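You operate a simulated robot arm through the tools that you are given. There is no shell and no other tool. Be economical: measure what you need, move in short steps, check, and stop when the job is done.

Carry out the task below with a simulated two-armed robot. There is one attempt and no reset: what you move stays moved.

Task
Hold the shoe still and scrub the mud off with yellow soap.
Fine: soap the scrubbing brush first and put it back after; then stand the shoe on the grey mat. Set down upright: scrubbing brush, shoe. What is to be rubbed or washed off counts as gone when no trace of it is left.

It is judged by the outcome, as a careful person would: the job done as asked, and still so three seconds after it is handed in. It fails if anything else is knocked over, pushed out of place, dropped, spilled or broken.

Robot
Two 7-joint arms with fingered hands on one trunk, on a base that drives. Base frame: it is fixed to the floor where the robot stands at the start and does not move with it; the origin is under the middle of the robot, x ahead of it, y to its left, z up; the surface under the hand at the start is at about z = 900. Readings come in mm, degrees, newtons and seconds.
The left shoulder is at the start at [189, 125, 1119], the right one opposite. With the tool pointing down near the work surface each hand reaches from about 580 to 960 mm from the robot's upright axis, wherever it stands, measured 20 degrees to its own side. Places, roughly: grey mat [600, 400, 900]; laundry soap [800, 200, 900]; scrubbing brush (7x4x7 cm) [800, 0, 900]. Payload 3.7 kg a hand.
Tool frame (each hand has its own): the origin (TCP) lies between the finger pads and is the grasp point; the fingertips stand 25 mm ahead of it; z points along the fingers, y is the line along which they close. Largest opening 88 mm; the body of the gripper starts 29 mm behind the TCP. The gripper is a hand of 5 fingers: y runs from the thumb to the fingers, the wrist lies at [-13, -97, -162] in the tool frame.
Orientation is that of the tool frame in the base frame, as a unit quaternion [w, x, y, z]. With the fingers straight down and the wrist toward the robot, the tool's x, y and z point along [0, 1, 0], [1, 0, 0] and [0, 0, -1] of the base frame.

Tools
- The arms move only by the tool move_arm. It takes "left_motion", "right_motion" or both (then of equal length, played together; a hand with none holds still); each is a list of rows, each a list of 2 entries, a list of its own where there are three numbers: the shift along the tool's x, y, z in mm, then the turn, a rotation vector about the tool's x, y, z in degrees. In form: [[[x, y, z], [rx, ry, rz]], ...]. A call has 1 to 20 rows; each row shifts and turns the commanded pose from where the row before left it, along the tool's axes as they then stand. Rows are played at 5 a second. More than 50 mm and 8.6 degrees between two rows, and nothing of the call is played. A pose out of reach is approached as far as the arm can. The call stops where the force on the tool passes 40 N (or 10 N more than at its start, if that is more) or the arm is blocked; 0.2 s more then pass. In this call time passes only in rows, and 0.2 s behind the last. It gives the time, the measured TCP pose, the force on the tool (base axes), the opening and the grip force at its end, in the units of the frame above (readings bear some noise), with the torque about the TCP (base axes, N m) and any sound that the robot's microphone picked up.
- Cameras (640 x 400 px; columns grow to the right, rows downward): "scene" is now at [296.9, 40.6, 1301.7]; the picture's right is [0.40, -0.92, 0.00], its down [-0.16, -0.07, -0.98] and it looks along [0.90, 0.39, -0.17] (base axes); focal length 214 px, centre (320, 200). "left" rides on the left gripper at [-59, -79, -105] in its tool frame; the picture's right is [-0.73, -0.32, 0.61], its down [0.62, -0.68, 0.38] and it looks along [0.29, 0.66, 0.70] (tool axes); focal length 234 px, centre (320, 200). "right" rides on the right gripper at [59, -79, -105] in its tool frame; the picture's right is [-0.73, 0.32, -0.61], its down [-0.62, -0.68, 0.38] and it looks along [-0.29, 0.66, 0.70] (tool axes); focal length 234 px, centre (320, 200). There is no depth. A picture from a camera that has moved, and an enlarged one, comes with that camera's place and axes in the base frame and with its lens. The place of the scene camera against the robot may be out by one fixed shift of up to 12 mm in any direction.
- camera(camera): a new picture of that camera. It takes no simulated time.
- raise_lower(by): slides the trunk up (or, below 0, down) by that many mm; the arms and the scene camera ride with it, the base frame stays. It gives what a move gives, with no picture.
- base_move(legs): drives the robot by 1 to 6 legs, each [ahead, left, turn to the left] in mm, mm and degrees, along the robot's own axes; the way and the turn of a leg run together, so that a leg with both is an arc; at most 1500 mm and 180 degrees a leg. The arms and the cameras ride along, it lands a little off, and it stops where it bumps. It gives what a move gives.
- curl_fingers(index, middle, ring, little, thumb_bend, thumb_turn, hand): sets how far each is bent, from 0 (flat) to 1 (curled in); at 0.3 the hand is open as for a grip, at 0.7 the pads meet at the TCP. One left out holds its place. A second passes; each finger stops where it meets its share of the squeeze, and holds until it gets a number again. It is the only way to open and close the hand. It gives what a move gives, with no picture; readings hold the bend of each and the force on index, middle, ring, little, thumb and palm. thumb_turn goes from beside the hand (0) to across from the fingers (1), as for a grip.
- aim_head(pan, tilt): turns the head with the scene camera to pan (to the left, within 80 degrees either way) and tilt (down, from -29 to 69), counted from straight ahead of the robot. It gives what a move gives.
- close_up(camera, box): a new picture of the part [left, top, right, bottom] of that camera's present view, enlarged. It takes no simulated time.
- close_job(): hands the job in; it is judged then, once.

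Work in short steps. Places have to be worked out from the pictures, the camera data and where the tool is seen: move nearer, look again, correct. Check each grasp and each placing, and mend what went wrong. You have 120 turns and 92 pictures in all, those below and enlarged ones among them. Open the grippers and draw the arms clear of the work before you hand the job in, unless the task says otherwise; then end with one line.

The tools are called by a JSON object that holds its "fn" and its "kwargs". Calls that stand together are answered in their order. move_arm: Moves the arms, as the interface text tells. Its arguments: {"type":"object","properties":{"left_motion":{"type":"array"},"right_motion":{"type":"array"}},"required":[]} The other tools are called the same way: raise_lower (by) slides the trunk up or down; curl_fingers (index, middle, ring, little, thumb_bend, thumb_turn, hand) moves the fingers one by one; base_move (legs) drives the base; aim_head (pan, tilt) turns the head that bears the scene camera; camera (camera) takes a picture; close_up (camera, box) takes an enlarged picture of a part of a camera's view; close_job () hands the job in.

At the start:

```text
t: 0.0
left_tool_pos: [435.8, 334.8, 1286.1]
left_ee_rot: [0.001, 0.707, 0.707, 0.0]
left_ft_force: [-0.7, -0.3, -0.6]
left_ft_torque: [0.02, 0.01, -0.01]
left_finger_gap: 87.7
left_grasp_force: 0.1
left_shape: jaw
left_bend: [0.3, 0.3, 0.3, 0.3, 0.3, 0.98]
left_finger forces: [0.0, 0.1, 0.0, 0.1, 0.1, 0.0]
right_tool_pos: [529.2, -22.0, 1273.6]
right_ee_rot: [0.0, 0.707, 0.707, -0.001]
right_ft_force: [-0.5, -0.3, 0.4]
right_ft_torque: [0.02, 0.02, -0.02]
right_finger_gap: 87.7
right_grasp_force: 0.1
right_shape: jaw
right_bend: [0.3, 0.3, 0.3, 0.3, 0.3, 0.98]
right_finger forces: [0.1, 0.0, 0.1, 0.1, 0.1, 0.0]
trunk travel left (down, up): [-143.0, 273.0]
robot x, y, heading: [0.2, 0.4, -0.1]
head pan, tilt: [23.3, 10.1]
```

scene: 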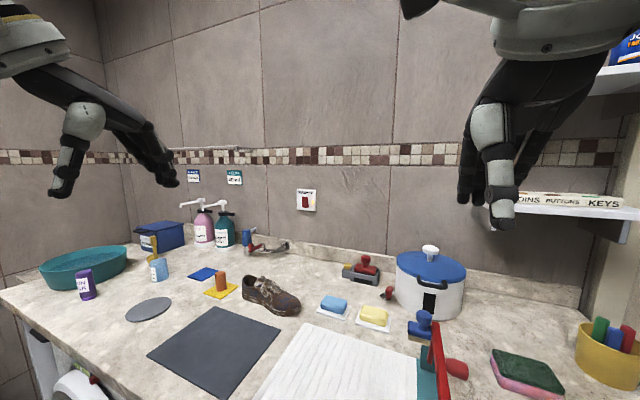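
right: 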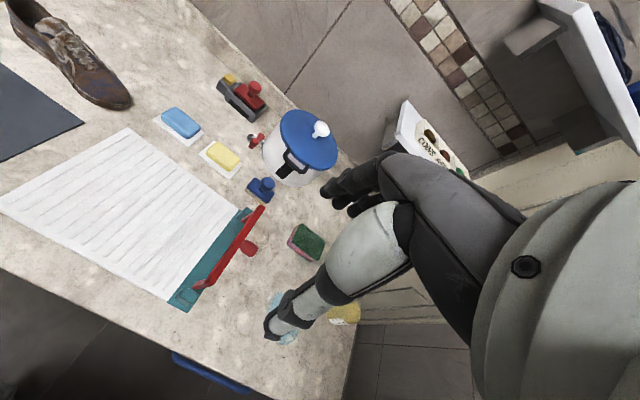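
left: 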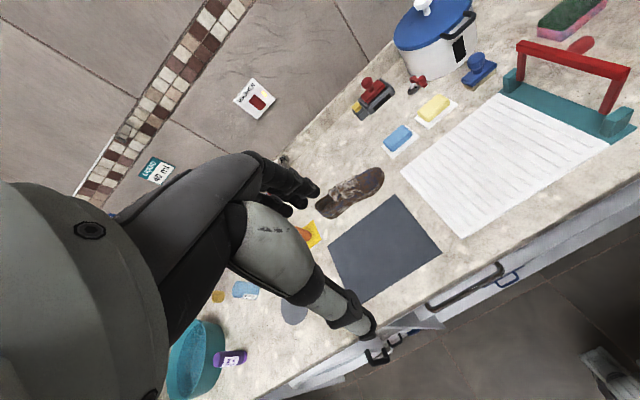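

I first look closer at the work area to identify the brush, the soaps and the shoe.

{"fn": "close_up", "kwargs": {"camera": "scene", "box": [200, 230, 480, 400]}}

{"fn": "close_up", "kwargs": {"camera": "right", "box": [120, 60, 360, 290]}}

```text
2.29 times, centred on (340, 315) of scene
camera zoom: at [296.9, 40.6, 1301.7], right [0.4, -0.92, 0.0], down [-0.16, -0.07, -0.98], along [0.9, 0.39, -0.17], focal length 490 px, centre (274, -63)
```

zoom: 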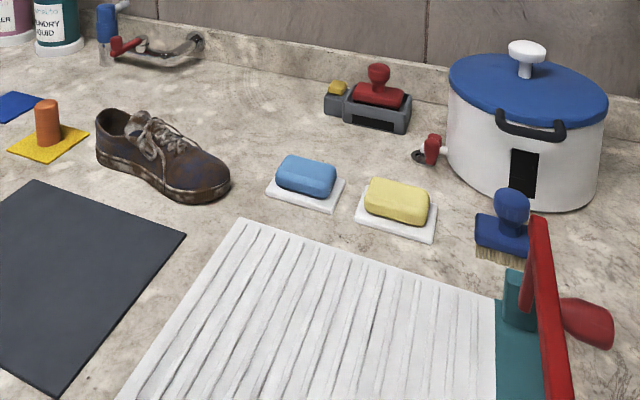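

```text
1.74 times, centred on (240, 175) of right
camera zoom: at [449.3, 37.7, 1378.6], right [0.32, -0.73, 0.61], down [-0.68, -0.62, -0.38], along [0.66, -0.29, -0.7], focal length 407 px, centre (459, 244)
```

zoom: 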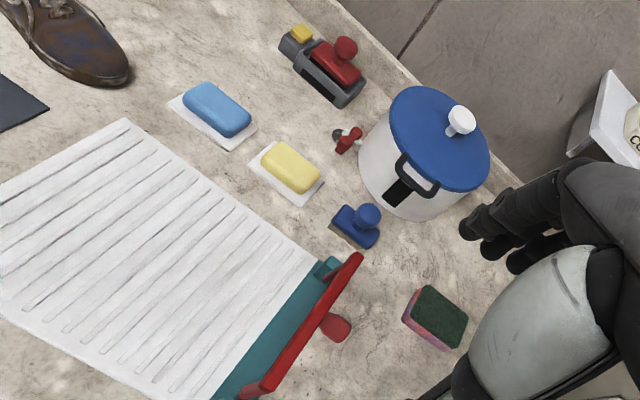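

The brush is the blue knobbed one near (790,0); yellow soap is near (787,105), blue soap near (792,210); the shoe lies along y at about x 745, y 300–490. I look closer at the shoe.

{"fn": "close_up", "kwargs": {"camera": "scene", "box": [230, 260, 310, 330]}}

{"fn": "close_up", "kwargs": {"camera": "left", "box": [290, 140, 410, 240]}}

{"fn": "close_up", "kwargs": {"camera": "scene", "box": [380, 280, 480, 350]}}

```text
5.71 times, centred on (270, 295) of scene
camera zoom: at [296.9, 40.6, 1301.7], right [0.4, -0.92, 0.0], down [-0.16, -0.07, -0.98], along [0.9, 0.39, -0.17], focal length 1226 px, centre (606, -343)
```

zoom: 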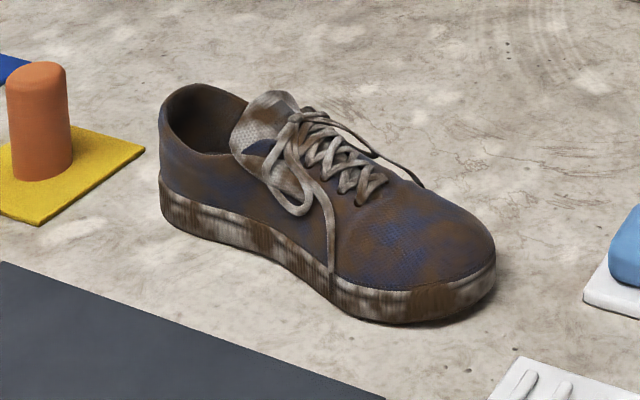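

```text
4.00 times, centred on (350, 190) of left
camera zoom: at [356.0, 274.0, 1391.4], right [-0.32, -0.73, -0.61], down [-0.68, 0.62, -0.39], along [0.66, 0.29, -0.69], focal length 937 px, centre (200, 240)
```

zoom: 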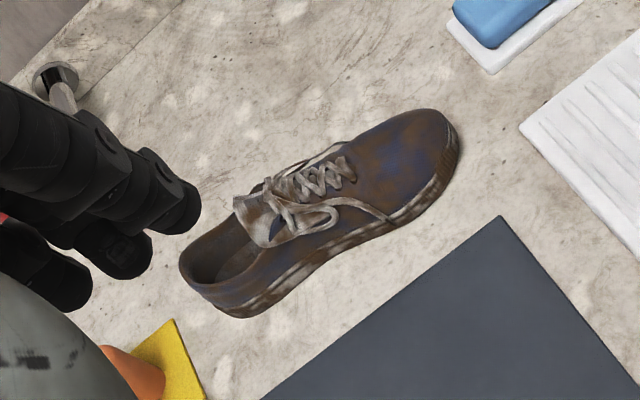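

```text
5.71 times, centred on (430, 315) of scene
camera zoom: at [296.9, 40.6, 1301.7], right [0.4, -0.92, 0.0], down [-0.16, -0.07, -0.98], along [0.9, 0.39, -0.17], focal length 1226 px, centre (-309, -457)
```

zoom: 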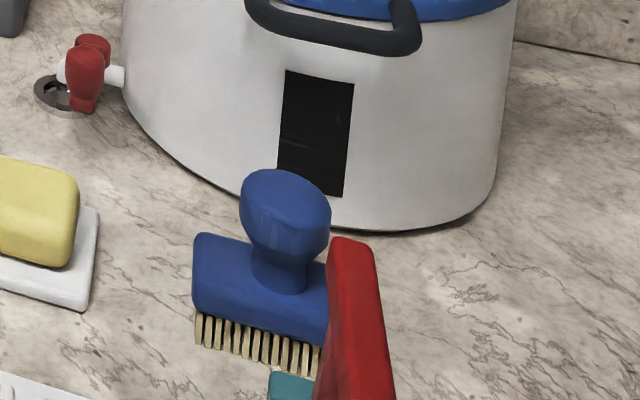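

The brush runs 7 cm along y, with its knob near (791,-7) and top about z=968; a red arch handle stands at around x=669, z=1035. I send the right hand over it at height, then partly down.

{"fn": "move_arm", "kwargs": {"right_motion": [[[2, 44, 0], [0, 0, 0]], [[2, 44, 0], [0, 0, 0]], [[2, 44, 0], [0, 0, 0]], [[2, 44, 0], [0, 0, 0]], [[3, 43, 0], [0, 0, 0]], [[3, 43, 0], [0, 0, 0]], [[0, 0, 45], [0, 0, 0]], [[0, 0, 45], [0, 0, 0]], [[0, 0, 45], [0, 0, 0]], [[0, 0, 45], [0, 0, 0]]]}}

{"fn": "camera", "kwargs": {"camera": "right"}}

{"fn": "camera", "kwargs": {"camera": "scene"}}

```text
t: 2.2
left_tool_pos: [436.6, 335.3, 1285.9]
left_ee_rot: [0.001, 0.708, 0.707, 0.0]
left_ft_force: [0.1, -0.7, 0.2]
left_ft_torque: [-0.02, -0.01, 0.0]
left_finger_gap: 87.9
left_grasp_force: 0.0
left_shape: jaw
left_bend: [0.3, 0.3, 0.3, 0.3, 0.3, 0.98]
left_finger forces: [0.0, 0.0, 0.0, 0.1, 0.1, 0.0]
right_tool_pos: [791.5, -5.7, 1091.6]
right_ee_rot: [-0.001, 0.707, 0.707, 0.0]
right_ft_force: [0.2, -0.8, -0.5]
right_ft_torque: [0.0, -0.03, -0.03]
right_finger_gap: 87.8
right_grasp_force: 0.0
right_shape: jaw
right_bend: [0.3, 0.3, 0.3, 0.3, 0.3, 0.98]
right_finger forces: [0.1, 0.0, 0.1, 0.0, 0.1, 0.0]
trunk travel left (down, up): [-143.0, 273.0]
robot x, y, heading: [-0.9, -2.3, -0.0]
head pan, tilt: [23.3, 10.1]
```

```text
83 pictures are left
camera right: at [711.6, 52.8, 1198.0], right [0.32, -0.73, 0.61], down [-0.68, -0.62, -0.38], along [0.66, -0.29, -0.7], focal length 234 px, centre (320, 200)
```

right: 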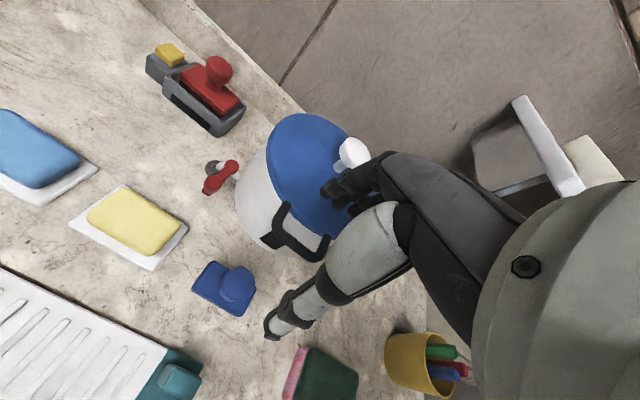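

```text
82 pictures are left
camera scene: at [297.9, 40.6, 1301.3], right [0.4, -0.92, 0.0], down [-0.16, -0.07, -0.98], along [0.9, 0.39, -0.18], focal length 214 px, centre (320, 200)
```

scene: 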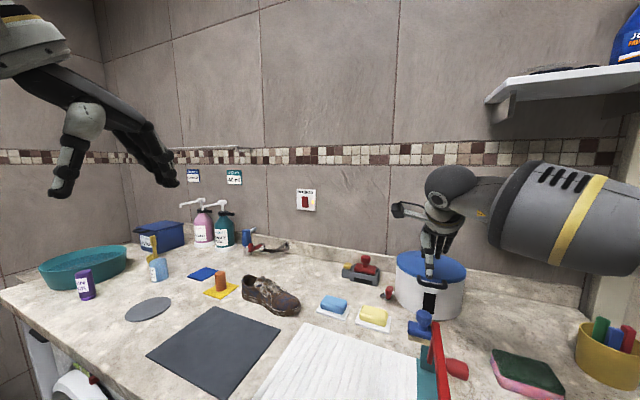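

The gripper camera puts the knob nearer (781,-7). The pot handle near x=835 is close to the far-side fingers, so I check the hand's actual extent.

{"fn": "close_up", "kwargs": {"camera": "scene", "box": [380, 160, 500, 350]}}

{"fn": "close_up", "kwargs": {"camera": "right", "box": [180, 110, 420, 350]}}

```text
2.11 times, centred on (440, 255) of scene
camera zoom: at [297.9, 40.6, 1301.3], right [0.4, -0.92, 0.0], down [-0.16, -0.07, -0.98], along [0.9, 0.39, -0.18], focal length 452 px, centre (67, 84)
```

zoom: 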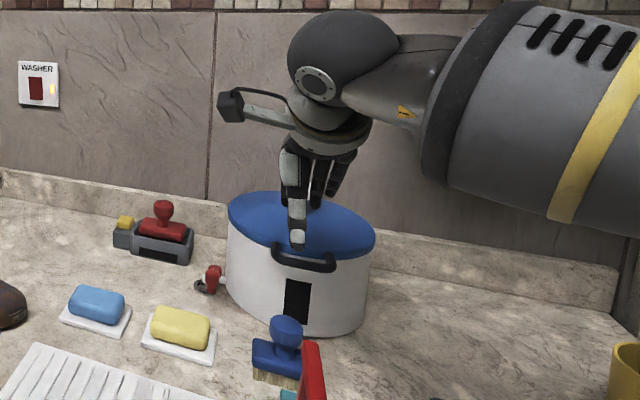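

```text
1.67 times, centred on (300, 230) of right
camera zoom: at [711.6, 52.8, 1198.0], right [0.32, -0.73, 0.61], down [-0.68, -0.62, -0.38], along [0.66, -0.29, -0.7], focal length 390 px, centre (353, 150)
```

zoom: 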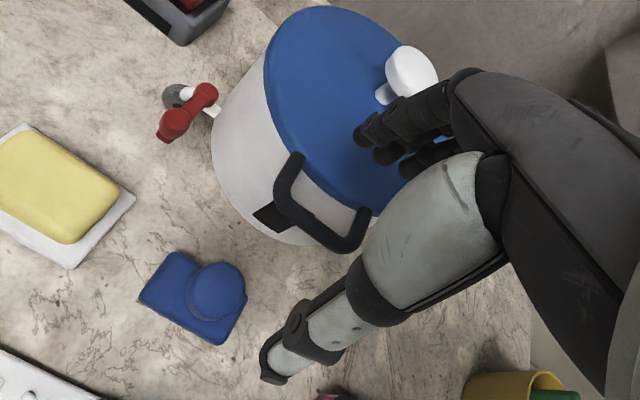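

Handle of pot is near (815–835, y −58…3, z≈1014), so fingers must not be on the far side. I'll raise a bit and yaw the right hand +90° so that fingers close along y with the fingers left of the handle and the wrist to the right.

{"fn": "move_arm", "kwargs": {"right_motion": [[[0, 0, -40], [0, 0, 0]], [[0, 0, 0], [0, 0, -8.2]], [[0, 0, 0], [0, 0, -8.2]], [[0, 0, 0], [0, 0, -8.2]], [[0, 0, 0], [0, 0, -8.2]], [[0, 0, 0], [0, 0, -8.2]], [[0, 0, 0], [0, 0, -8.2]], [[0, 0, 0], [0, 0, -8.2]], [[0, 0, 0], [0, 0, -8.2]], [[0, 0, 0], [0, 0, -8.2]], [[0, 0, 0], [0, 0, -8.2]], [[0, 0, 0], [0, 0, -8]], [[0, 0, 0], [0, 0, 0]]]}}

{"fn": "camera", "kwargs": {"camera": "right"}}

{"fn": "close_up", "kwargs": {"camera": "scene", "box": [340, 140, 580, 350]}}

```text
t: 5.0
left_tool_pos: [436.0, 335.1, 1284.7]
left_ee_rot: [0.001, 0.707, 0.707, -0.001]
left_ft_force: [0.6, -1.0, 0.7]
left_ft_torque: [-0.02, 0.0, 0.01]
left_finger_gap: 87.7
left_grasp_force: 0.1
left_shape: jaw
left_bend: [0.3, 0.3, 0.3, 0.3, 0.3, 0.98]
left_finger forces: [0.0, 0.0, 0.1, 0.0, 0.0, 0.0]
right_tool_pos: [790.8, -7.1, 1134.4]
right_ee_rot: [0.0, 0.436, 0.9, 0.0]
right_ft_force: [-0.2, -0.1, -0.6]
right_ft_torque: [-0.01, -0.03, -0.02]
right_finger_gap: 87.7
right_grasp_force: 0.1
right_shape: jaw
right_bend: [0.3, 0.3, 0.3, 0.3, 0.3, 0.98]
right_finger forces: [0.1, 0.0, 0.0, 0.0, 0.0, 0.1]
right hand out of reach, approached as far as the arm can: row 7, 8, 9, 10, 11, 12
trunk travel left (down, up): [-143.0, 273.0]
robot x, y, heading: [-0.5, 3.1, 0.2]
head pan, tilt: [23.3, 10.1]
```

```text
79 pictures are left
camera right: at [691.3, -9.8, 1238.5], right [0.7, -0.37, 0.61], down [-0.15, -0.91, -0.38], along [0.69, 0.18, -0.7], focal length 234 px, centre (320, 200)
```

right: 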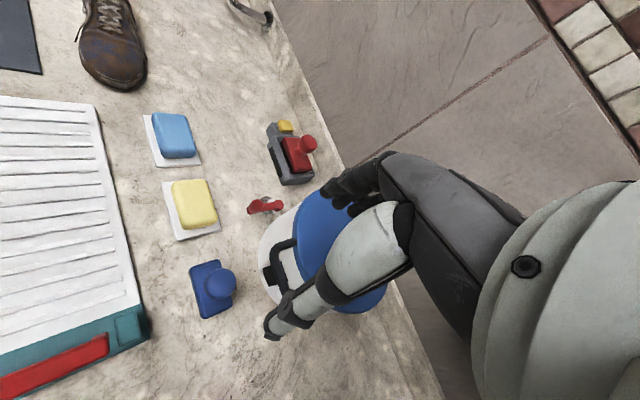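

```text
1.90 times, centred on (460, 245) of scene
camera zoom: at [296.9, 40.6, 1301.7], right [0.4, -0.92, 0.0], down [-0.16, -0.07, -0.98], along [0.9, 0.39, -0.17], focal length 408 px, centre (53, 114)
```

zoom: 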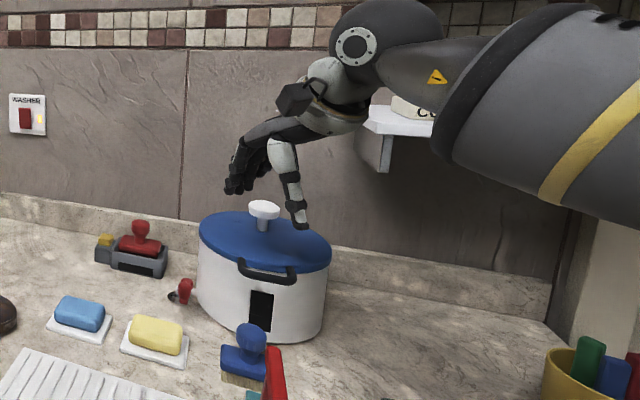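

Yaw to that side is limited to +38°. I try the opposite twist (toward −90°), where the finger row would lie on the robot's side of the knob, away from the pot.

{"fn": "move_arm", "kwargs": {"right_motion": [[[0, 0, 0], [0, 0, 8.5]], [[0, 0, 0], [0, 0, 8.5]], [[0, 0, 0], [0, 0, 8.5]], [[0, 0, 0], [0, 0, 8.5]], [[0, 0, 0], [0, 0, 8.5]], [[0, 0, 0], [0, 0, 8.5]], [[0, 0, 0], [0, 0, 8.5]], [[0, 0, 0], [0, 0, 8.5]], [[0, 0, 0], [0, 0, 8.5]], [[0, 0, 0], [0, 0, 8.5]], [[0, 0, 0], [0, 0, 8.5]], [[0, 0, 0], [0, 0, 8.5]], [[0, 0, 0], [0, 0, 8.5]], [[0, 0, 0], [0, 0, 8.5]]]}}

```text
t: 8.0
left_tool_pos: [436.7, 331.7, 1286.2]
left_ee_rot: [0.001, 0.708, 0.706, 0.001]
left_ft_force: [0.5, -0.4, 0.7]
left_ft_torque: [0.02, 0.01, 0.01]
left_finger_gap: 87.8
left_grasp_force: 0.1
left_shape: jaw
left_bend: [0.3, 0.3, 0.3, 0.3, 0.3, 0.98]
left_finger forces: [0.0, 0.0, 0.0, 0.0, 0.0, 0.0]
right_tool_pos: [767.9, -27.7, 1117.4]
right_ee_rot: [0.0, 0.997, 0.08, -0.001]
right_ft_force: [0.2, 0.2, -0.5]
right_ft_torque: [0.03, 0.0, 0.02]
right_finger_gap: 87.8
right_grasp_force: 0.1
right_shape: jaw
right_bend: [0.3, 0.3, 0.3, 0.3, 0.3, 0.98]
right_finger forces: [0.1, 0.0, 0.1, 0.1, 0.1, 0.0]
right hand out of reach, approached as far as the arm can: row 13, 14
trunk travel left (down, up): [-143.0, 273.0]
robot x, y, heading: [-0.3, -3.4, 0.0]
head pan, tilt: [23.3, 10.1]
```

The inward twist reaches −81° (just past a limit, position slid a little). I check pictures from here.

{"fn": "camera", "kwargs": {"camera": "right"}}

{"fn": "close_up", "kwargs": {"camera": "scene", "box": [340, 140, 580, 350]}}

```text
77 pictures are left
camera right: at [813.1, 60.2, 1222.2], right [-0.66, -0.43, 0.61], down [-0.72, 0.57, -0.38], along [-0.18, -0.69, -0.7], focal length 234 px, centre (320, 200)
```

right: 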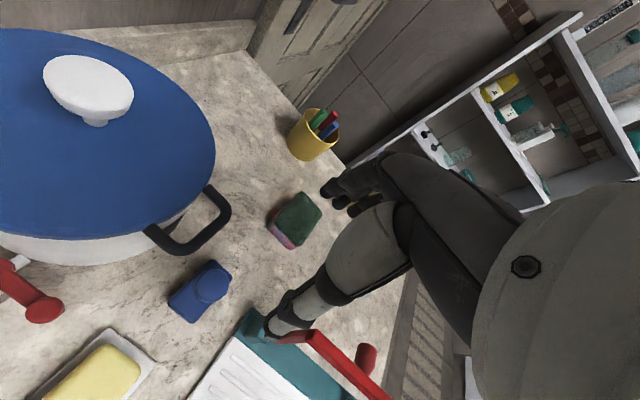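

```text
1.90 times, centred on (460, 245) of scene
camera zoom: at [297.7, 37.8, 1301.5], right [0.39, -0.92, 0.0], down [-0.16, -0.07, -0.98], along [0.9, 0.39, -0.17], focal length 408 px, centre (53, 114)
```

zoom: 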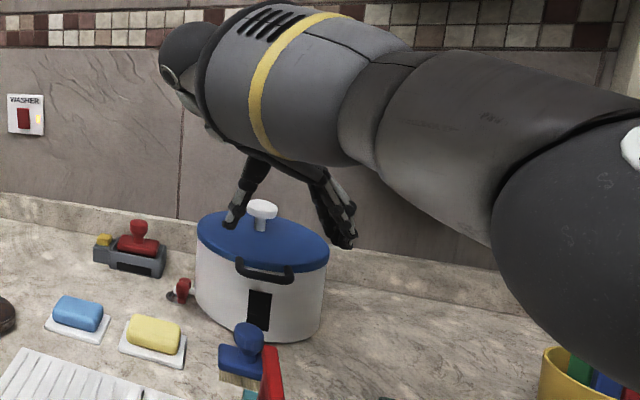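

Knob again fixes at (779,−6); index edge sits near tool x≈+5, so at about −75° yaw the hand clears the pot handle (x≥812) and the red bar end (~(700,−5,1010)). I ease the yaw back slightly and see where the hand settles.

{"fn": "move_arm", "kwargs": {"right_motion": [[[0, 0, 0], [0, 0, -6]], [[0, 0, 0], [0, 0, 0]]]}}

```text
t: 8.6
left_tool_pos: [435.1, 335.4, 1286.6]
left_ee_rot: [0.001, 0.708, 0.706, 0.0]
left_ft_force: [-0.4, -0.5, -0.4]
left_ft_torque: [-0.02, 0.02, -0.02]
left_finger_gap: 87.9
left_grasp_force: 0.1
left_shape: jaw
left_bend: [0.3, 0.3, 0.3, 0.3, 0.3, 0.98]
left_finger forces: [0.0, 0.0, 0.1, 0.1, 0.1, 0.0]
right_tool_pos: [768.1, -24.7, 1117.1]
right_ee_rot: [0.0, 0.991, 0.134, 0.0]
right_ft_force: [0.1, -0.6, -0.3]
right_ft_torque: [-0.05, 0.02, -0.04]
right_finger_gap: 87.8
right_grasp_force: 0.0
right_shape: jaw
right_bend: [0.3, 0.3, 0.3, 0.3, 0.3, 0.98]
right_finger forces: [0.0, 0.0, 0.1, 0.0, 0.0, 0.0]
trunk travel left (down, up): [-143.0, 273.0]
robot x, y, heading: [0.2, -1.1, -0.2]
head pan, tilt: [23.3, 10.1]
```

Now at yaw −75°, commanded equals actual. I shift over the knob (781,−6) and lower to z≈1020.

{"fn": "move_arm", "kwargs": {"right_motion": [[[9, -7, 0], [0, 0, 0]], [[8.6, -8, 0], [0, 0, 0]], [[0, 0, 35], [0, 0, 0]], [[0, 0, 35], [0, 0, 0]], [[0, 0, 27], [0, 0, 0]], [[0, 0, 0], [0, 0, 0]]]}}

{"fn": "camera", "kwargs": {"camera": "right"}}

{"fn": "close_up", "kwargs": {"camera": "scene", "box": [360, 180, 520, 380]}}

```text
t: 10.0
left_tool_pos: [434.7, 334.3, 1286.8]
left_ee_rot: [0.002, 0.708, 0.706, 0.002]
left_ft_force: [-0.1, -0.2, -0.1]
left_ft_torque: [0.0, -0.03, 0.03]
left_finger_gap: 87.8
left_grasp_force: 0.1
left_shape: jaw
left_bend: [0.3, 0.3, 0.3, 0.3, 0.3, 0.98]
left_finger forces: [0.0, 0.0, 0.0, 0.1, 0.0, 0.1]
right_tool_pos: [779.5, -5.1, 1021.0]
right_ee_rot: [0.0, 0.991, 0.134, 0.0]
right_ft_force: [0.7, -0.1, -0.3]
right_ft_torque: [0.02, 0.0, -0.02]
right_finger_gap: 87.8
right_grasp_force: 0.1
right_shape: jaw
right_bend: [0.3, 0.3, 0.3, 0.3, 0.3, 0.98]
right_finger forces: [0.0, 0.0, 0.0, 0.0, 0.0, 0.0]
trunk travel left (down, up): [-143.0, 273.0]
robot x, y, heading: [-2.9, -1.0, 0.1]
head pan, tilt: [23.3, 10.1]
```

```text
75 pictures are left
camera right: at [814.7, 86.2, 1125.9], right [-0.61, -0.5, 0.61], down [-0.78, 0.49, -0.38], along [-0.11, -0.71, -0.7], focal length 234 px, centre (320, 200)
```

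right: 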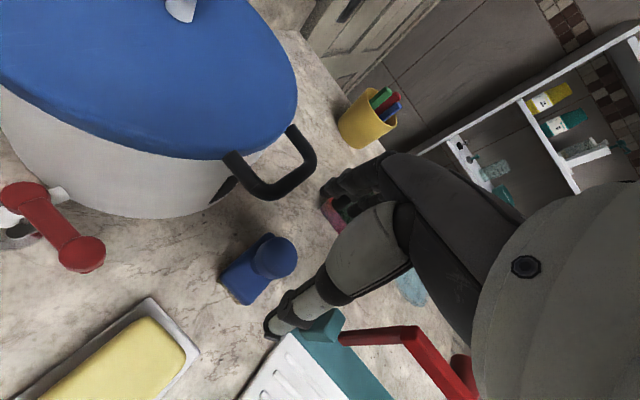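

```text
2.00 times, centred on (440, 280) of scene
camera zoom: at [296.5, 40.7, 1301.9], right [0.4, -0.92, 0.0], down [-0.16, -0.07, -0.98], along [0.9, 0.39, -0.17], focal length 429 px, centre (80, 40)
```

zoom: 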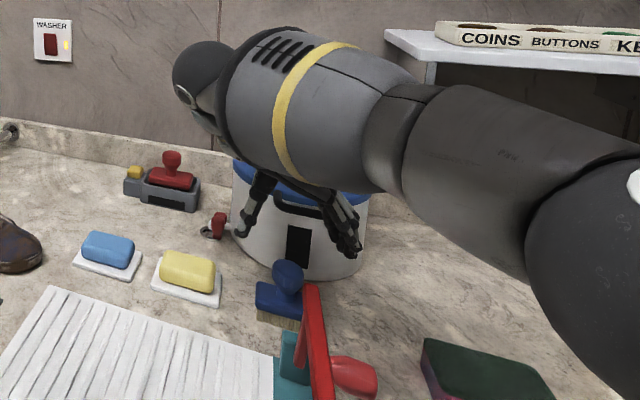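

Knob confirmed at (781,−5); hand clears handle and red arch. I pre-close index, middle and thumb to a ~55 mm gap before descending.

{"fn": "curl_fingers", "kwargs": {"hand": "right", "index": 0.45, "middle": 0.45, "ring": 0.3, "little": 0.2, "thumb_bend": 0.45}}

{"fn": "move_arm", "kwargs": {"right_motion": [[[0, 0, 15], [0, 0, 0]], [[0, 0, 12], [0, 0, 0]], [[0, 0, 10], [0, 0, 0]], [[0, 0, 8], [0, 0, 0]], [[0, 0, 5], [0, 0, 0]]]}}

{"fn": "close_up", "kwargs": {"camera": "right", "box": [180, 150, 500, 400]}}

```text
t: 11.0
left_tool_pos: [435.1, 334.6, 1286.3]
left_ee_rot: [0.001, 0.708, 0.707, 0.0]
left_ft_force: [-0.2, -0.2, -0.9]
left_ft_torque: [-0.01, 0.03, 0.02]
left_finger_gap: 87.4
left_grasp_force: 0.0
left_shape: jaw
left_bend: [0.3, 0.3, 0.3, 0.3, 0.3, 0.98]
left_finger forces: [0.0, 0.0, 0.1, 0.1, 0.1, 0.1]
right_tool_pos: [778.7, -5.6, 1021.6]
right_ee_rot: [0.001, 0.991, 0.133, 0.0]
right_ft_force: [0.0, -0.6, -1.0]
right_ft_torque: [-0.04, -0.01, -0.01]
right_finger_gap: 53.0
right_grasp_force: 0.0
right_shape: fingers
right_bend: [0.45, 0.45, 0.3, 0.2, 0.45, 0.98]
right_finger forces: [0.1, 0.0, 0.1, 0.0, 0.0, 0.1]
trunk travel left (down, up): [-143.0, 273.0]
robot x, y, heading: [-1.8, 0.7, 0.0]
head pan, tilt: [23.3, 10.1]
```

```text
t: 12.2
left_tool_pos: [435.1, 335.9, 1286.2]
left_ee_rot: [0.001, 0.708, 0.706, 0.0]
left_ft_force: [-0.2, 0.6, 0.3]
left_ft_torque: [0.02, 0.05, 0.01]
left_finger_gap: 87.8
left_grasp_force: 0.1
left_shape: jaw
left_bend: [0.3, 0.3, 0.3, 0.3, 0.3, 0.98]
left_finger forces: [0.0, 0.1, 0.1, 0.0, 0.0, 0.0]
right_tool_pos: [779.5, -6.4, 971.7]
right_ee_rot: [-0.001, 0.991, 0.134, 0.0]
right_ft_force: [-1.3, 0.4, 0.1]
right_ft_torque: [0.01, -0.02, 0.0]
right_finger_gap: 53.1
right_grasp_force: 0.0
right_shape: fingers
right_bend: [0.45, 0.45, 0.3, 0.2, 0.45, 0.98]
right_finger forces: [0.0, 0.0, 0.1, 0.0, 0.1, 0.0]
trunk travel left (down, up): [-143.0, 273.0]
robot x, y, heading: [-1.1, 2.6, -0.2]
head pan, tilt: [23.3, 10.1]
```

```text
1.60 times, centred on (340, 275) of right
camera zoom: at [815.3, 86.3, 1076.4], right [-0.61, -0.5, 0.61], down [-0.78, 0.49, -0.38], along [-0.11, -0.71, -0.7], focal length 375 px, centre (288, 80)
```

zoom: 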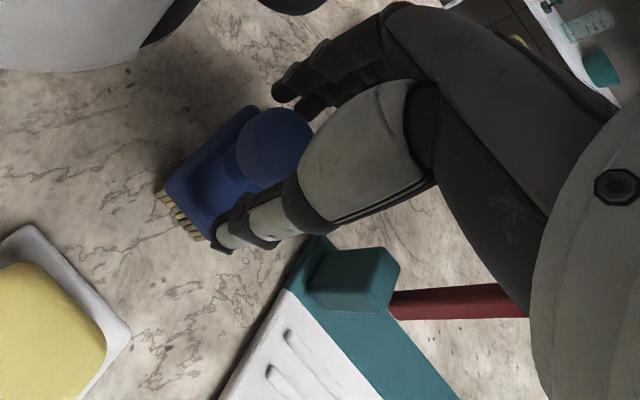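

The knob sits between thumb and index, about 4 mm further in x. I shift 4 mm and close thumb, index and middle.

{"fn": "move_arm", "kwargs": {"right_motion": [[[4, -1, 1], [0, 0, 0]]]}}

{"fn": "curl_fingers", "kwargs": {"hand": "right", "index": 0.9, "middle": 0.9, "thumb_bend": 0.9}}

{"fn": "close_up", "kwargs": {"camera": "right", "box": [180, 150, 500, 400]}}

```text
t: 12.6
left_tool_pos: [435.7, 335.4, 1285.1]
left_ee_rot: [0.0, 0.708, 0.706, 0.0]
left_ft_force: [0.0, -0.1, -0.4]
left_ft_torque: [0.03, 0.0, 0.02]
left_finger_gap: 87.5
left_grasp_force: 0.2
left_shape: jaw
left_bend: [0.3, 0.3, 0.3, 0.3, 0.3, 0.98]
left_finger forces: [0.1, 0.1, 0.1, 0.0, 0.1, 0.0]
right_tool_pos: [783.2, -3.3, 969.1]
right_ee_rot: [0.0, 0.991, 0.132, 0.0]
right_ft_force: [-0.1, 0.7, -0.1]
right_ft_torque: [-0.02, -0.02, -0.01]
right_finger_gap: 53.0
right_grasp_force: 0.1
right_shape: fingers
right_bend: [0.45, 0.45, 0.3, 0.2, 0.45, 0.98]
right_finger forces: [0.0, 0.1, 0.1, 0.0, 0.0, 0.1]
trunk travel left (down, up): [-143.0, 273.0]
robot x, y, heading: [-1.2, 0.6, -0.2]
head pan, tilt: [23.3, 10.1]
```

```text
t: 13.6
left_tool_pos: [434.6, 335.7, 1286.8]
left_ee_rot: [0.001, 0.708, 0.706, 0.0]
left_ft_force: [1.7, 0.5, -0.3]
left_ft_torque: [0.01, -0.01, 0.02]
left_finger_gap: 87.7
left_grasp_force: 0.0
left_shape: jaw
left_bend: [0.3, 0.3, 0.3, 0.3, 0.3, 0.98]
left_finger forces: [0.0, 0.0, 0.1, 0.1, 0.0, 0.0]
right_tool_pos: [783.2, -2.3, 970.4]
right_ee_rot: [0.0, 0.991, 0.133, 0.0]
right_ft_force: [-0.4, -0.4, 0.7]
right_ft_torque: [0.07, -0.01, -0.02]
right_finger_gap: 15.2
right_grasp_force: 16.2
right_shape: fingers
right_bend: [0.72, 0.73, 0.3, 0.2, 0.6, 0.94]
right_finger forces: [7.5, 9.1, 0.1, 0.1, 15.4, 0.0]
trunk travel left (down, up): [-143.0, 273.0]
robot x, y, heading: [-1.7, 0.2, -0.0]
head pan, tilt: [23.3, 10.1]
```

```text
1.60 times, centred on (340, 275) of right
camera zoom: at [819.1, 88.5, 1075.2], right [-0.61, -0.5, 0.61], down [-0.78, 0.49, -0.38], along [-0.11, -0.71, -0.7], focal length 375 px, centre (288, 80)
```

zoom: 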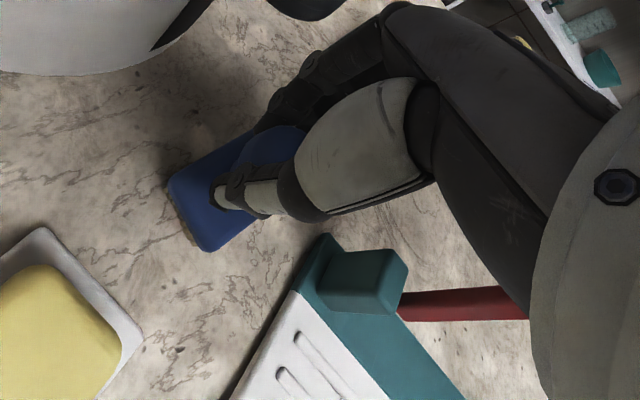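

Grip holds at 16 N. I lift straight up 100 mm and check.

{"fn": "move_arm", "kwargs": {"right_motion": [[[0, 0, -15], [0, 0, 0]], [[0, 0, -25], [0, 0, 0]], [[0, 0, -30], [0, 0, 0]], [[0, 0, -40], [0, 0, 0]], [[0, 0, 0], [0, 0, 0]]]}}

{"fn": "camera", "kwargs": {"camera": "right"}}

{"fn": "close_up", "kwargs": {"camera": "scene", "box": [360, 180, 520, 380]}}

```text
t: 14.8
left_tool_pos: [436.2, 334.8, 1285.1]
left_ee_rot: [0.001, 0.708, 0.706, 0.0]
left_ft_force: [0.1, -0.1, -0.3]
left_ft_torque: [-0.02, 0.02, -0.01]
left_finger_gap: 87.6
left_grasp_force: 0.0
left_shape: jaw
left_bend: [0.3, 0.3, 0.3, 0.3, 0.3, 0.98]
left_finger forces: [0.0, 0.0, 0.0, 0.0, 0.1, 0.0]
right_tool_pos: [785.3, -3.6, 1079.0]
right_ee_rot: [0.0, 0.991, 0.133, -0.001]
right_ft_force: [0.1, -0.3, -0.5]
right_ft_torque: [0.02, 0.01, 0.02]
right_finger_gap: 15.0
right_grasp_force: 16.3
right_shape: fingers
right_bend: [0.72, 0.73, 0.3, 0.2, 0.6, 0.94]
right_finger forces: [7.5, 9.2, 0.0, 0.1, 14.9, 0.1]
trunk travel left (down, up): [-143.0, 273.0]
robot x, y, heading: [1.3, 2.7, -0.1]
head pan, tilt: [23.3, 10.1]
```

```text
71 pictures are left
camera right: at [820.7, 87.6, 1184.2], right [-0.61, -0.5, 0.61], down [-0.78, 0.49, -0.38], along [-0.11, -0.71, -0.7], focal length 234 px, centre (320, 200)
```

right: 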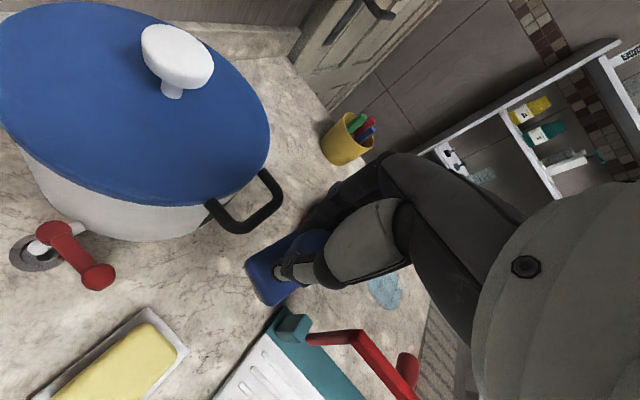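

```text
2.00 times, centred on (440, 280) of scene
camera zoom: at [297.7, 40.3, 1301.4], right [0.4, -0.92, 0.0], down [-0.16, -0.07, -0.98], along [0.9, 0.39, -0.17], focal length 429 px, centre (80, 40)
```

zoom: 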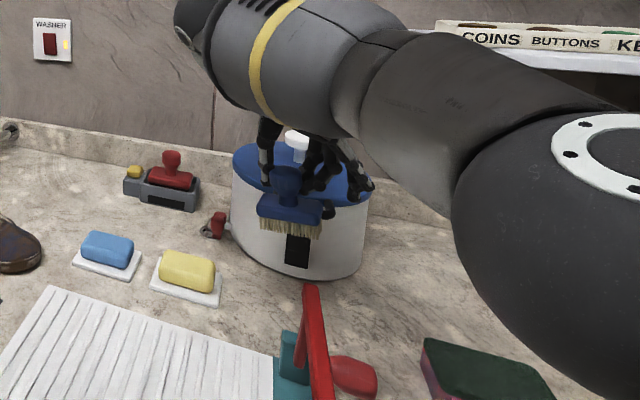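

The brush is lifted upright (original pose: TCP (783,−3,970), yaw −75°). Yellow soap is at about (790,104); I move over it and lower to just above.

{"fn": "move_arm", "kwargs": {"right_motion": [[[11.4, -33.9, 0], [0, 0, 0]], [[11.4, -33.9, 0], [0, 0, 0]], [[11.4, -33.9, 0], [0, 0, 0]], [[0, 0, 30], [0, 0, 0]], [[0, 0, 25], [0, 0, 0]], [[0, 0, 0], [0, 0, 0]]]}}

{"fn": "close_up", "kwargs": {"camera": "scene", "box": [310, 200, 470, 350]}}

{"fn": "close_up", "kwargs": {"camera": "right", "box": [120, 150, 440, 400]}}

```text
t: 16.2
left_tool_pos: [435.2, 334.7, 1286.5]
left_ee_rot: [0.001, 0.708, 0.706, 0.001]
left_ft_force: [0.3, -0.1, -0.1]
left_ft_torque: [0.02, -0.02, -0.01]
left_finger_gap: 87.7
left_grasp_force: 0.0
left_shape: jaw
left_bend: [0.3, 0.3, 0.3, 0.3, 0.3, 0.98]
left_finger forces: [0.1, 0.0, 0.0, 0.0, 0.0, 0.1]
right_tool_pos: [779.9, 17.6, 1023.2]
right_ee_rot: [0.001, 0.991, 0.133, 0.0]
right_ft_force: [-0.3, -0.5, -0.6]
right_ft_torque: [0.03, 0.01, 0.01]
right_finger_gap: 15.2
right_grasp_force: 15.7
right_shape: fingers
right_bend: [0.72, 0.73, 0.3, 0.2, 0.6, 0.94]
right_finger forces: [7.3, 9.1, 0.0, 0.0, 15.0, 0.1]
right hand out of reach, approached as far as the arm can: row 1, 2, 3
trunk travel left (down, up): [-143.0, 273.0]
robot x, y, heading: [-2.1, 2.3, 0.3]
head pan, tilt: [23.3, 10.1]
```

```text
2.67 times, centred on (390, 275) of scene
camera zoom: at [296.7, 40.6, 1301.8], right [0.4, -0.92, 0.0], down [-0.16, -0.07, -0.98], along [0.9, 0.39, -0.17], focal length 572 px, centre (133, 0)
```

zoom: 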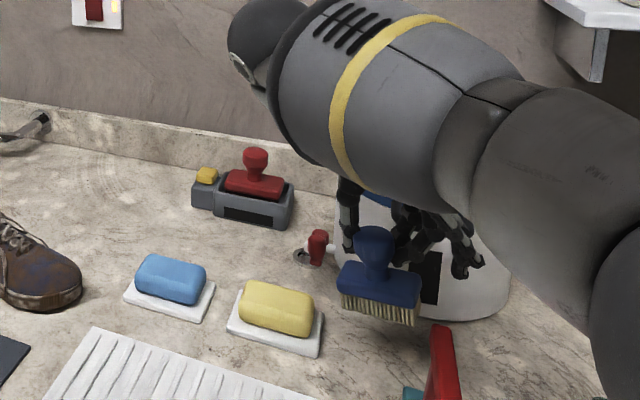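

```text
1.60 times, centred on (280, 275) of right
camera zoom: at [816.1, 109.2, 1128.9], right [-0.61, -0.5, 0.61], down [-0.78, 0.49, -0.38], along [-0.11, -0.71, -0.7], focal length 375 px, centre (384, 80)
```

zoom: 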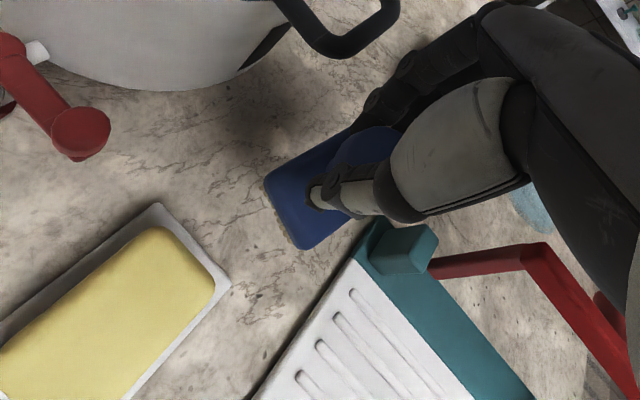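

That yaw limits reach to the left. I go up, turn to about −40° yaw (keeps fingers clear of the pot) and move over the soap.

{"fn": "move_arm", "kwargs": {"right_motion": [[[0, 0, -40], [0, 0, 0]], [[0, 0, -40], [0, 0, 0]], [[0, 0, 0], [0, 0, -7]], [[0, 0, 0], [0, 0, -7]], [[0, 0, 0], [0, 0, -7]], [[0, 0, 0], [0, 0, -7]], [[0, 0, 0], [0, 0, -7]], [[24, -16, 0], [0, 0, 0]], [[24, -16, 0], [0, 0, 0]], [[24, -16, 0], [0, 0, 0]], [[0, 0, 0], [0, 0, 0]]]}}

{"fn": "close_up", "kwargs": {"camera": "right", "box": [120, 150, 440, 400]}}

```text
t: 18.6
left_tool_pos: [435.6, 333.6, 1287.4]
left_ee_rot: [0.001, 0.708, 0.706, 0.0]
left_ft_force: [0.0, -0.5, 0.1]
left_ft_torque: [-0.02, 0.02, -0.02]
left_finger_gap: 87.7
left_grasp_force: 0.1
left_shape: jaw
left_bend: [0.3, 0.3, 0.3, 0.3, 0.3, 0.98]
left_finger forces: [0.0, 0.1, 0.0, 0.0, 0.0, 0.1]
right_tool_pos: [786.8, 101.3, 1091.8]
right_ee_rot: [-0.001, 0.905, 0.425, 0.0]
right_ft_force: [-0.1, 0.1, -1.2]
right_ft_torque: [0.04, 0.0, 0.02]
right_finger_gap: 15.1
right_grasp_force: 16.1
right_shape: fingers
right_bend: [0.72, 0.73, 0.3, 0.2, 0.6, 0.94]
right_finger forces: [7.2, 9.1, 0.0, 0.0, 14.8, 0.0]
right hand out of reach, approached as far as the arm can: row 2
trunk travel left (down, up): [-143.0, 273.0]
robot x, y, heading: [2.5, -2.2, -0.1]
head pan, tilt: [23.3, 10.1]
```

```text
1.60 times, centred on (280, 275) of right
camera zoom: at [763.3, 197.5, 1197.8], right [-0.22, -0.77, 0.61], down [-0.92, -0.04, -0.38], along [0.32, -0.64, -0.7], focal length 375 px, centre (384, 80)
```

zoom: 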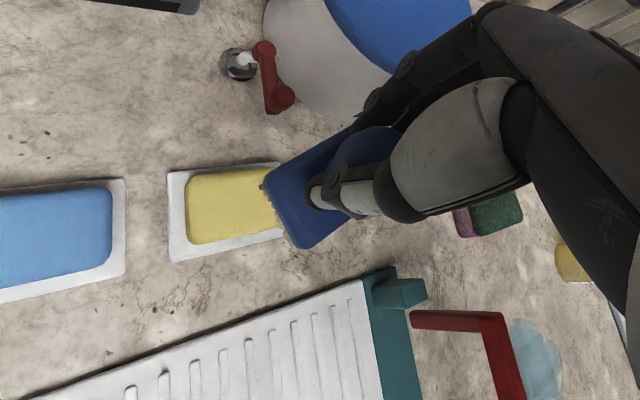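

Soap spans x 766–812, y ~70–136 (centre (789,104)). I lower the brush toward it, ending in small steps.

{"fn": "move_arm", "kwargs": {"right_motion": [[[3, -1, 30], [0, 0, 0]], [[0, 0, 30], [0, 0, 0]], [[0, 0, 20], [0, 0, 0]], [[0, 0, 6], [0, 0, 0]], [[0, 0, 0], [0, 0, 0]]]}}

{"fn": "close_up", "kwargs": {"camera": "scene", "box": [320, 240, 440, 350]}}

```text
t: 19.8
left_tool_pos: [435.9, 335.6, 1286.6]
left_ee_rot: [0.001, 0.707, 0.707, 0.0]
left_ft_force: [0.1, 0.6, 0.4]
left_ft_torque: [0.01, 0.0, 0.01]
left_finger_gap: 87.6
left_grasp_force: 0.1
left_shape: jaw
left_bend: [0.3, 0.3, 0.3, 0.3, 0.3, 0.98]
left_finger forces: [0.0, 0.0, 0.0, 0.0, 0.0, 0.1]
right_tool_pos: [789.3, 104.8, 1007.6]
right_ee_rot: [0.0, 0.905, 0.425, 0.0]
right_ft_force: [1.1, 0.0, -0.5]
right_ft_torque: [-0.02, 0.0, -0.02]
right_finger_gap: 14.8
right_grasp_force: 15.5
right_shape: fingers
right_bend: [0.72, 0.73, 0.3, 0.2, 0.6, 0.94]
right_finger forces: [7.2, 9.2, 0.0, 0.0, 15.0, 0.1]
trunk travel left (down, up): [-143.0, 273.0]
robot x, y, heading: [1.4, 3.8, -0.0]
head pan, tilt: [23.3, 10.1]
```

```text
3.64 times, centred on (380, 295) of scene
camera zoom: at [296.9, 40.6, 1301.7], right [0.4, -0.92, 0.0], down [-0.16, -0.07, -0.98], along [0.9, 0.39, -0.17], focal length 780 px, centre (102, -146)
```

zoom: 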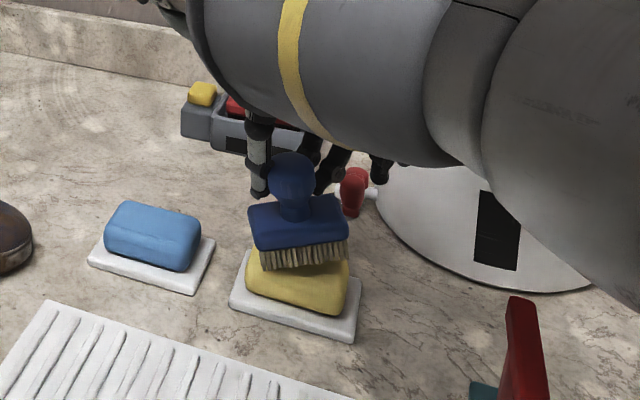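

The brush is centred above the soap. I creep down with small steps, watching force.

{"fn": "move_arm", "kwargs": {"right_motion": [[[0, 0, 3], [0, 0, 0]], [[0, 0, 3], [0, 0, 0]], [[0, 0, 3], [0, 0, 0]]]}}

```text
t: 20.6
left_tool_pos: [434.0, 335.7, 1287.8]
left_ee_rot: [0.002, 0.708, 0.707, 0.001]
left_ft_force: [0.1, -0.1, -0.2]
left_ft_torque: [0.0, 0.01, -0.02]
left_finger_gap: 87.9
left_grasp_force: 0.1
left_shape: jaw
left_bend: [0.3, 0.3, 0.3, 0.3, 0.3, 0.98]
left_finger forces: [0.0, 0.0, 0.0, 0.0, 0.0, 0.0]
right_tool_pos: [787.6, 104.2, 999.9]
right_ee_rot: [0.0, 0.906, 0.424, 0.002]
right_ft_force: [1.4, -1.0, 5.2]
right_ft_torque: [0.06, 0.0, -0.01]
right_finger_gap: 14.9
right_grasp_force: 16.1
right_shape: fingers
right_bend: [0.73, 0.73, 0.3, 0.2, 0.6, 0.94]
right_finger forces: [7.2, 9.4, 0.0, 0.1, 15.4, 0.1]
trunk travel left (down, up): [-143.0, 273.0]
robot x, y, heading: [-2.1, -0.0, 0.2]
head pan, tilt: [23.3, 10.1]
```

Contact at z≈1000 with 5 N. I rub with short ±8 mm strokes to load soap.

{"fn": "move_arm", "kwargs": {"right_motion": [[[6, -5, 1], [0, 0, 0]], [[-6, 5, 0], [0, 0, 0]], [[-6, 5, 0], [0, 0, 0]], [[6, -5, 0], [0, 0, 0]], [[6, -5, 0], [0, 0, 0]], [[-6, 5, 0], [0, 0, 0]], [[-6, 5, 0], [0, 0, 0]], [[6, -5, 0], [0, 0, 0]], [[6, 5, 0], [0, 0, 0]], [[-6, -5, 0], [0, 0, 0]], [[-6, -5, 0], [0, 0, 0]], [[6, 5, 0], [0, 0, 0]]]}}

{"fn": "close_up", "kwargs": {"camera": "scene", "box": [320, 240, 440, 350]}}

```text
t: 23.2
left_tool_pos: [434.8, 334.7, 1286.6]
left_ee_rot: [0.001, 0.708, 0.706, -0.001]
left_ft_force: [-0.1, -0.8, -0.2]
left_ft_torque: [0.01, 0.0, -0.01]
left_finger_gap: 87.6
left_grasp_force: 0.0
left_shape: jaw
left_bend: [0.3, 0.3, 0.3, 0.3, 0.3, 0.98]
left_finger forces: [0.1, 0.0, 0.0, 0.0, 0.0, 0.1]
right_tool_pos: [788.5, 105.3, 996.2]
right_ee_rot: [0.0, 0.905, 0.425, -0.001]
right_ft_force: [0.9, -0.5, 0.3]
right_ft_torque: [-0.01, 0.01, -0.05]
right_finger_gap: 13.3
right_grasp_force: 14.6
right_shape: fingers
right_bend: [0.73, 0.73, 0.3, 0.2, 0.61, 0.94]
right_finger forces: [6.0, 8.8, 0.0, 0.0, 13.3, 0.0]
trunk travel left (down, up): [-143.0, 273.0]
robot x, y, heading: [-1.9, -4.1, 0.1]
head pan, tilt: [23.3, 10.1]
```

```text
3.64 times, centred on (380, 295) of scene
camera zoom: at [297.1, 41.0, 1301.6], right [0.4, -0.92, 0.0], down [-0.16, -0.07, -0.98], along [0.9, 0.39, -0.17], focal length 780 px, centre (102, -146)
```

zoom: 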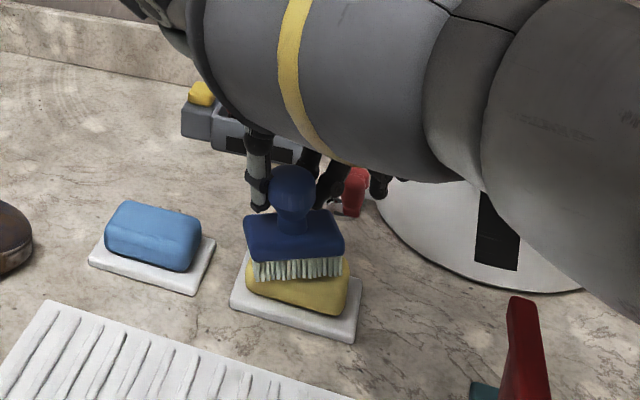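

Bristles are now white with soap and the soap didn't move. I lift the brush and bring the left hand over the shoe's heel at height to view it.

{"fn": "move_arm", "kwargs": {"right_motion": [[[0, 0, -20], [0, 0, 0]], [[0, 0, -40], [0, 0, 0]], [[0, 0, -40], [0, 0, 0]], [[0, 0, 0], [0, 0, 0]], [[0, 0, 0], [0, 0, 0]], [[0, 0, 0], [0, 0, 0]], [[0, 0, 0], [0, 0, 0]], [[0, 0, 0], [0, 0, 0]], [[0, 0, 0], [0, 0, 0]]], "left_motion": [[[0, 0, 0], [0, 0, 0]], [[19, 42, 0], [0, 0, 0]], [[19, 42, 0], [0, 0, 0]], [[19, 42, 0], [0, 0, 0]], [[19, 42, 10], [0, 0, 0]], [[19, 42, 10], [0, 0, 0]], [[19, 42, 10], [0, 0, 0]], [[19, 42, 10], [0, 0, 0]], [[0, 0, 40], [0, 0, 0]]]}}

{"fn": "camera", "kwargs": {"camera": "left"}}

{"fn": "camera", "kwargs": {"camera": "scene"}}

```text
t: 25.2
left_tool_pos: [728.8, 467.6, 1203.4]
left_ee_rot: [0.001, 0.707, 0.707, 0.0]
left_ft_force: [0.0, -0.3, 0.4]
left_ft_torque: [-0.01, -0.01, 0.03]
left_finger_gap: 87.7
left_grasp_force: 0.0
left_shape: jaw
left_bend: [0.3, 0.3, 0.3, 0.3, 0.3, 0.98]
left_finger forces: [0.0, 0.1, 0.0, 0.0, 0.0, 0.0]
right_tool_pos: [789.9, 103.3, 1098.3]
right_ee_rot: [-0.002, 0.906, 0.424, 0.0]
right_ft_force: [-0.1, 0.4, -0.6]
right_ft_torque: [0.01, 0.01, 0.02]
right_finger_gap: 12.8
right_grasp_force: 14.3
right_shape: fingers
right_bend: [0.73, 0.73, 0.3, 0.2, 0.61, 0.94]
right_finger forces: [6.0, 8.7, 0.1, 0.0, 13.3, 0.1]
trunk travel left (down, up): [-143.0, 273.0]
robot x, y, heading: [1.0, 1.3, 0.3]
head pan, tilt: [23.3, 10.1]
```

```text
64 pictures are left
camera left: at [650.4, 406.7, 1308.6], right [-0.32, -0.73, -0.61], down [-0.68, 0.62, -0.39], along [0.66, 0.29, -0.7], focal length 234 px, centre (320, 200)
```

left: 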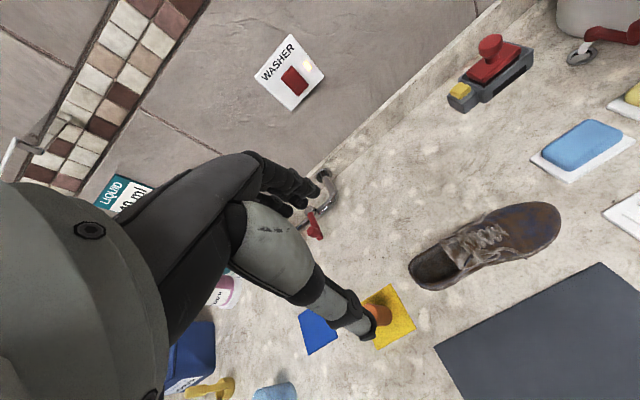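

```text
63 pictures are left
camera scene: at [298.1, 41.7, 1301.2], right [0.4, -0.92, 0.0], down [-0.16, -0.07, -0.98], along [0.9, 0.39, -0.18], focal length 214 px, centre (320, 200)
```

scene: 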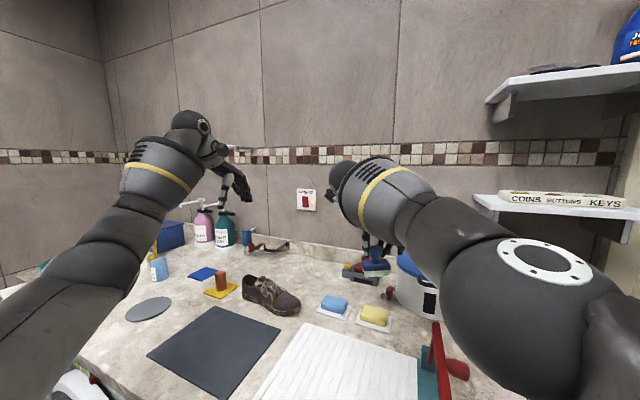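

The shoe lies along y: toe ≈(738,295), heel ≈(745,483), axis x≈742. I lower the left hand over the heel to z≈1030 and look.

{"fn": "move_arm", "kwargs": {"left_motion": [[[-4, 7, 40], [0, 0, 0]], [[-4, 6, 40], [0, 0, 0]], [[0, 0, 45], [0, 0, 0]], [[0, 0, 45], [0, 0, 0]], [[0, 0, 0], [0, 0, 0]]]}}

{"fn": "camera", "kwargs": {"camera": "left"}}

{"fn": "close_up", "kwargs": {"camera": "scene", "box": [190, 190, 330, 330]}}

```text
t: 26.4
left_tool_pos: [741.9, 457.6, 1038.0]
left_ee_rot: [0.002, 0.708, 0.707, 0.001]
left_ft_force: [0.0, -0.2, -0.5]
left_ft_torque: [0.0, -0.01, -0.01]
left_finger_gap: 87.7
left_grasp_force: 0.1
left_shape: jaw
left_bend: [0.3, 0.3, 0.3, 0.3, 0.3, 0.98]
left_finger forces: [0.1, 0.1, 0.1, 0.1, 0.1, 0.1]
right_tool_pos: [786.9, 101.8, 1101.1]
right_ee_rot: [0.0, 0.906, 0.424, 0.0]
right_ft_force: [0.5, -0.7, -0.6]
right_ft_torque: [0.02, -0.03, 0.01]
right_finger_gap: 13.3
right_grasp_force: 14.5
right_shape: fingers
right_bend: [0.73, 0.73, 0.3, 0.2, 0.61, 0.94]
right_finger forces: [6.0, 8.7, 0.0, 0.1, 13.2, 0.1]
trunk travel left (down, up): [-143.0, 273.0]
robot x, y, heading: [-0.4, 3.5, -0.3]
head pan, tilt: [23.3, 10.1]
```

```text
62 pictures are left
camera left: at [662.9, 397.4, 1143.7], right [-0.32, -0.73, -0.61], down [-0.68, 0.62, -0.39], along [0.66, 0.29, -0.69], focal length 234 px, centre (320, 200)
```

left: 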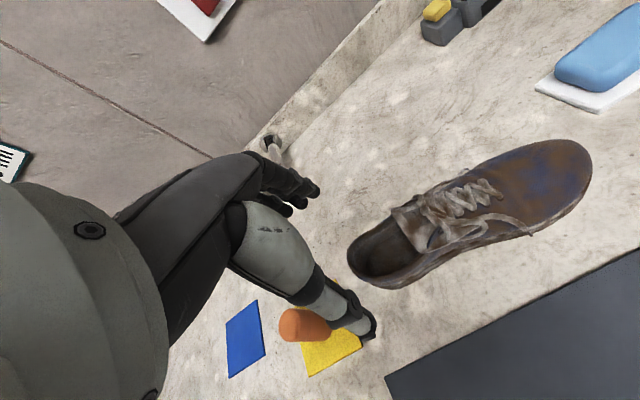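

```text
2.86 times, centred on (260, 260) of scene
camera zoom: at [296.4, 40.4, 1302.0], right [0.4, -0.92, 0.0], down [-0.16, -0.07, -0.98], along [0.9, 0.39, -0.17], focal length 613 px, centre (491, 29)
```

zoom: 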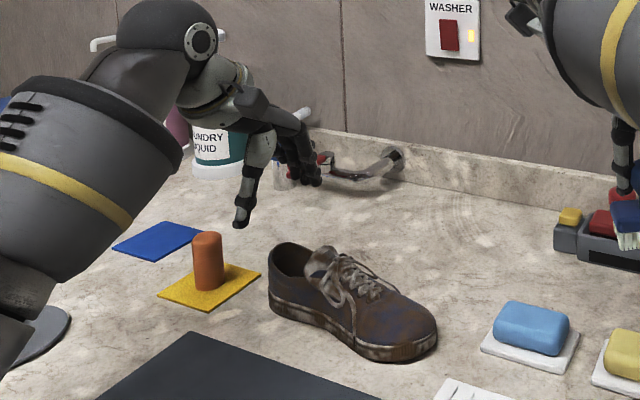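

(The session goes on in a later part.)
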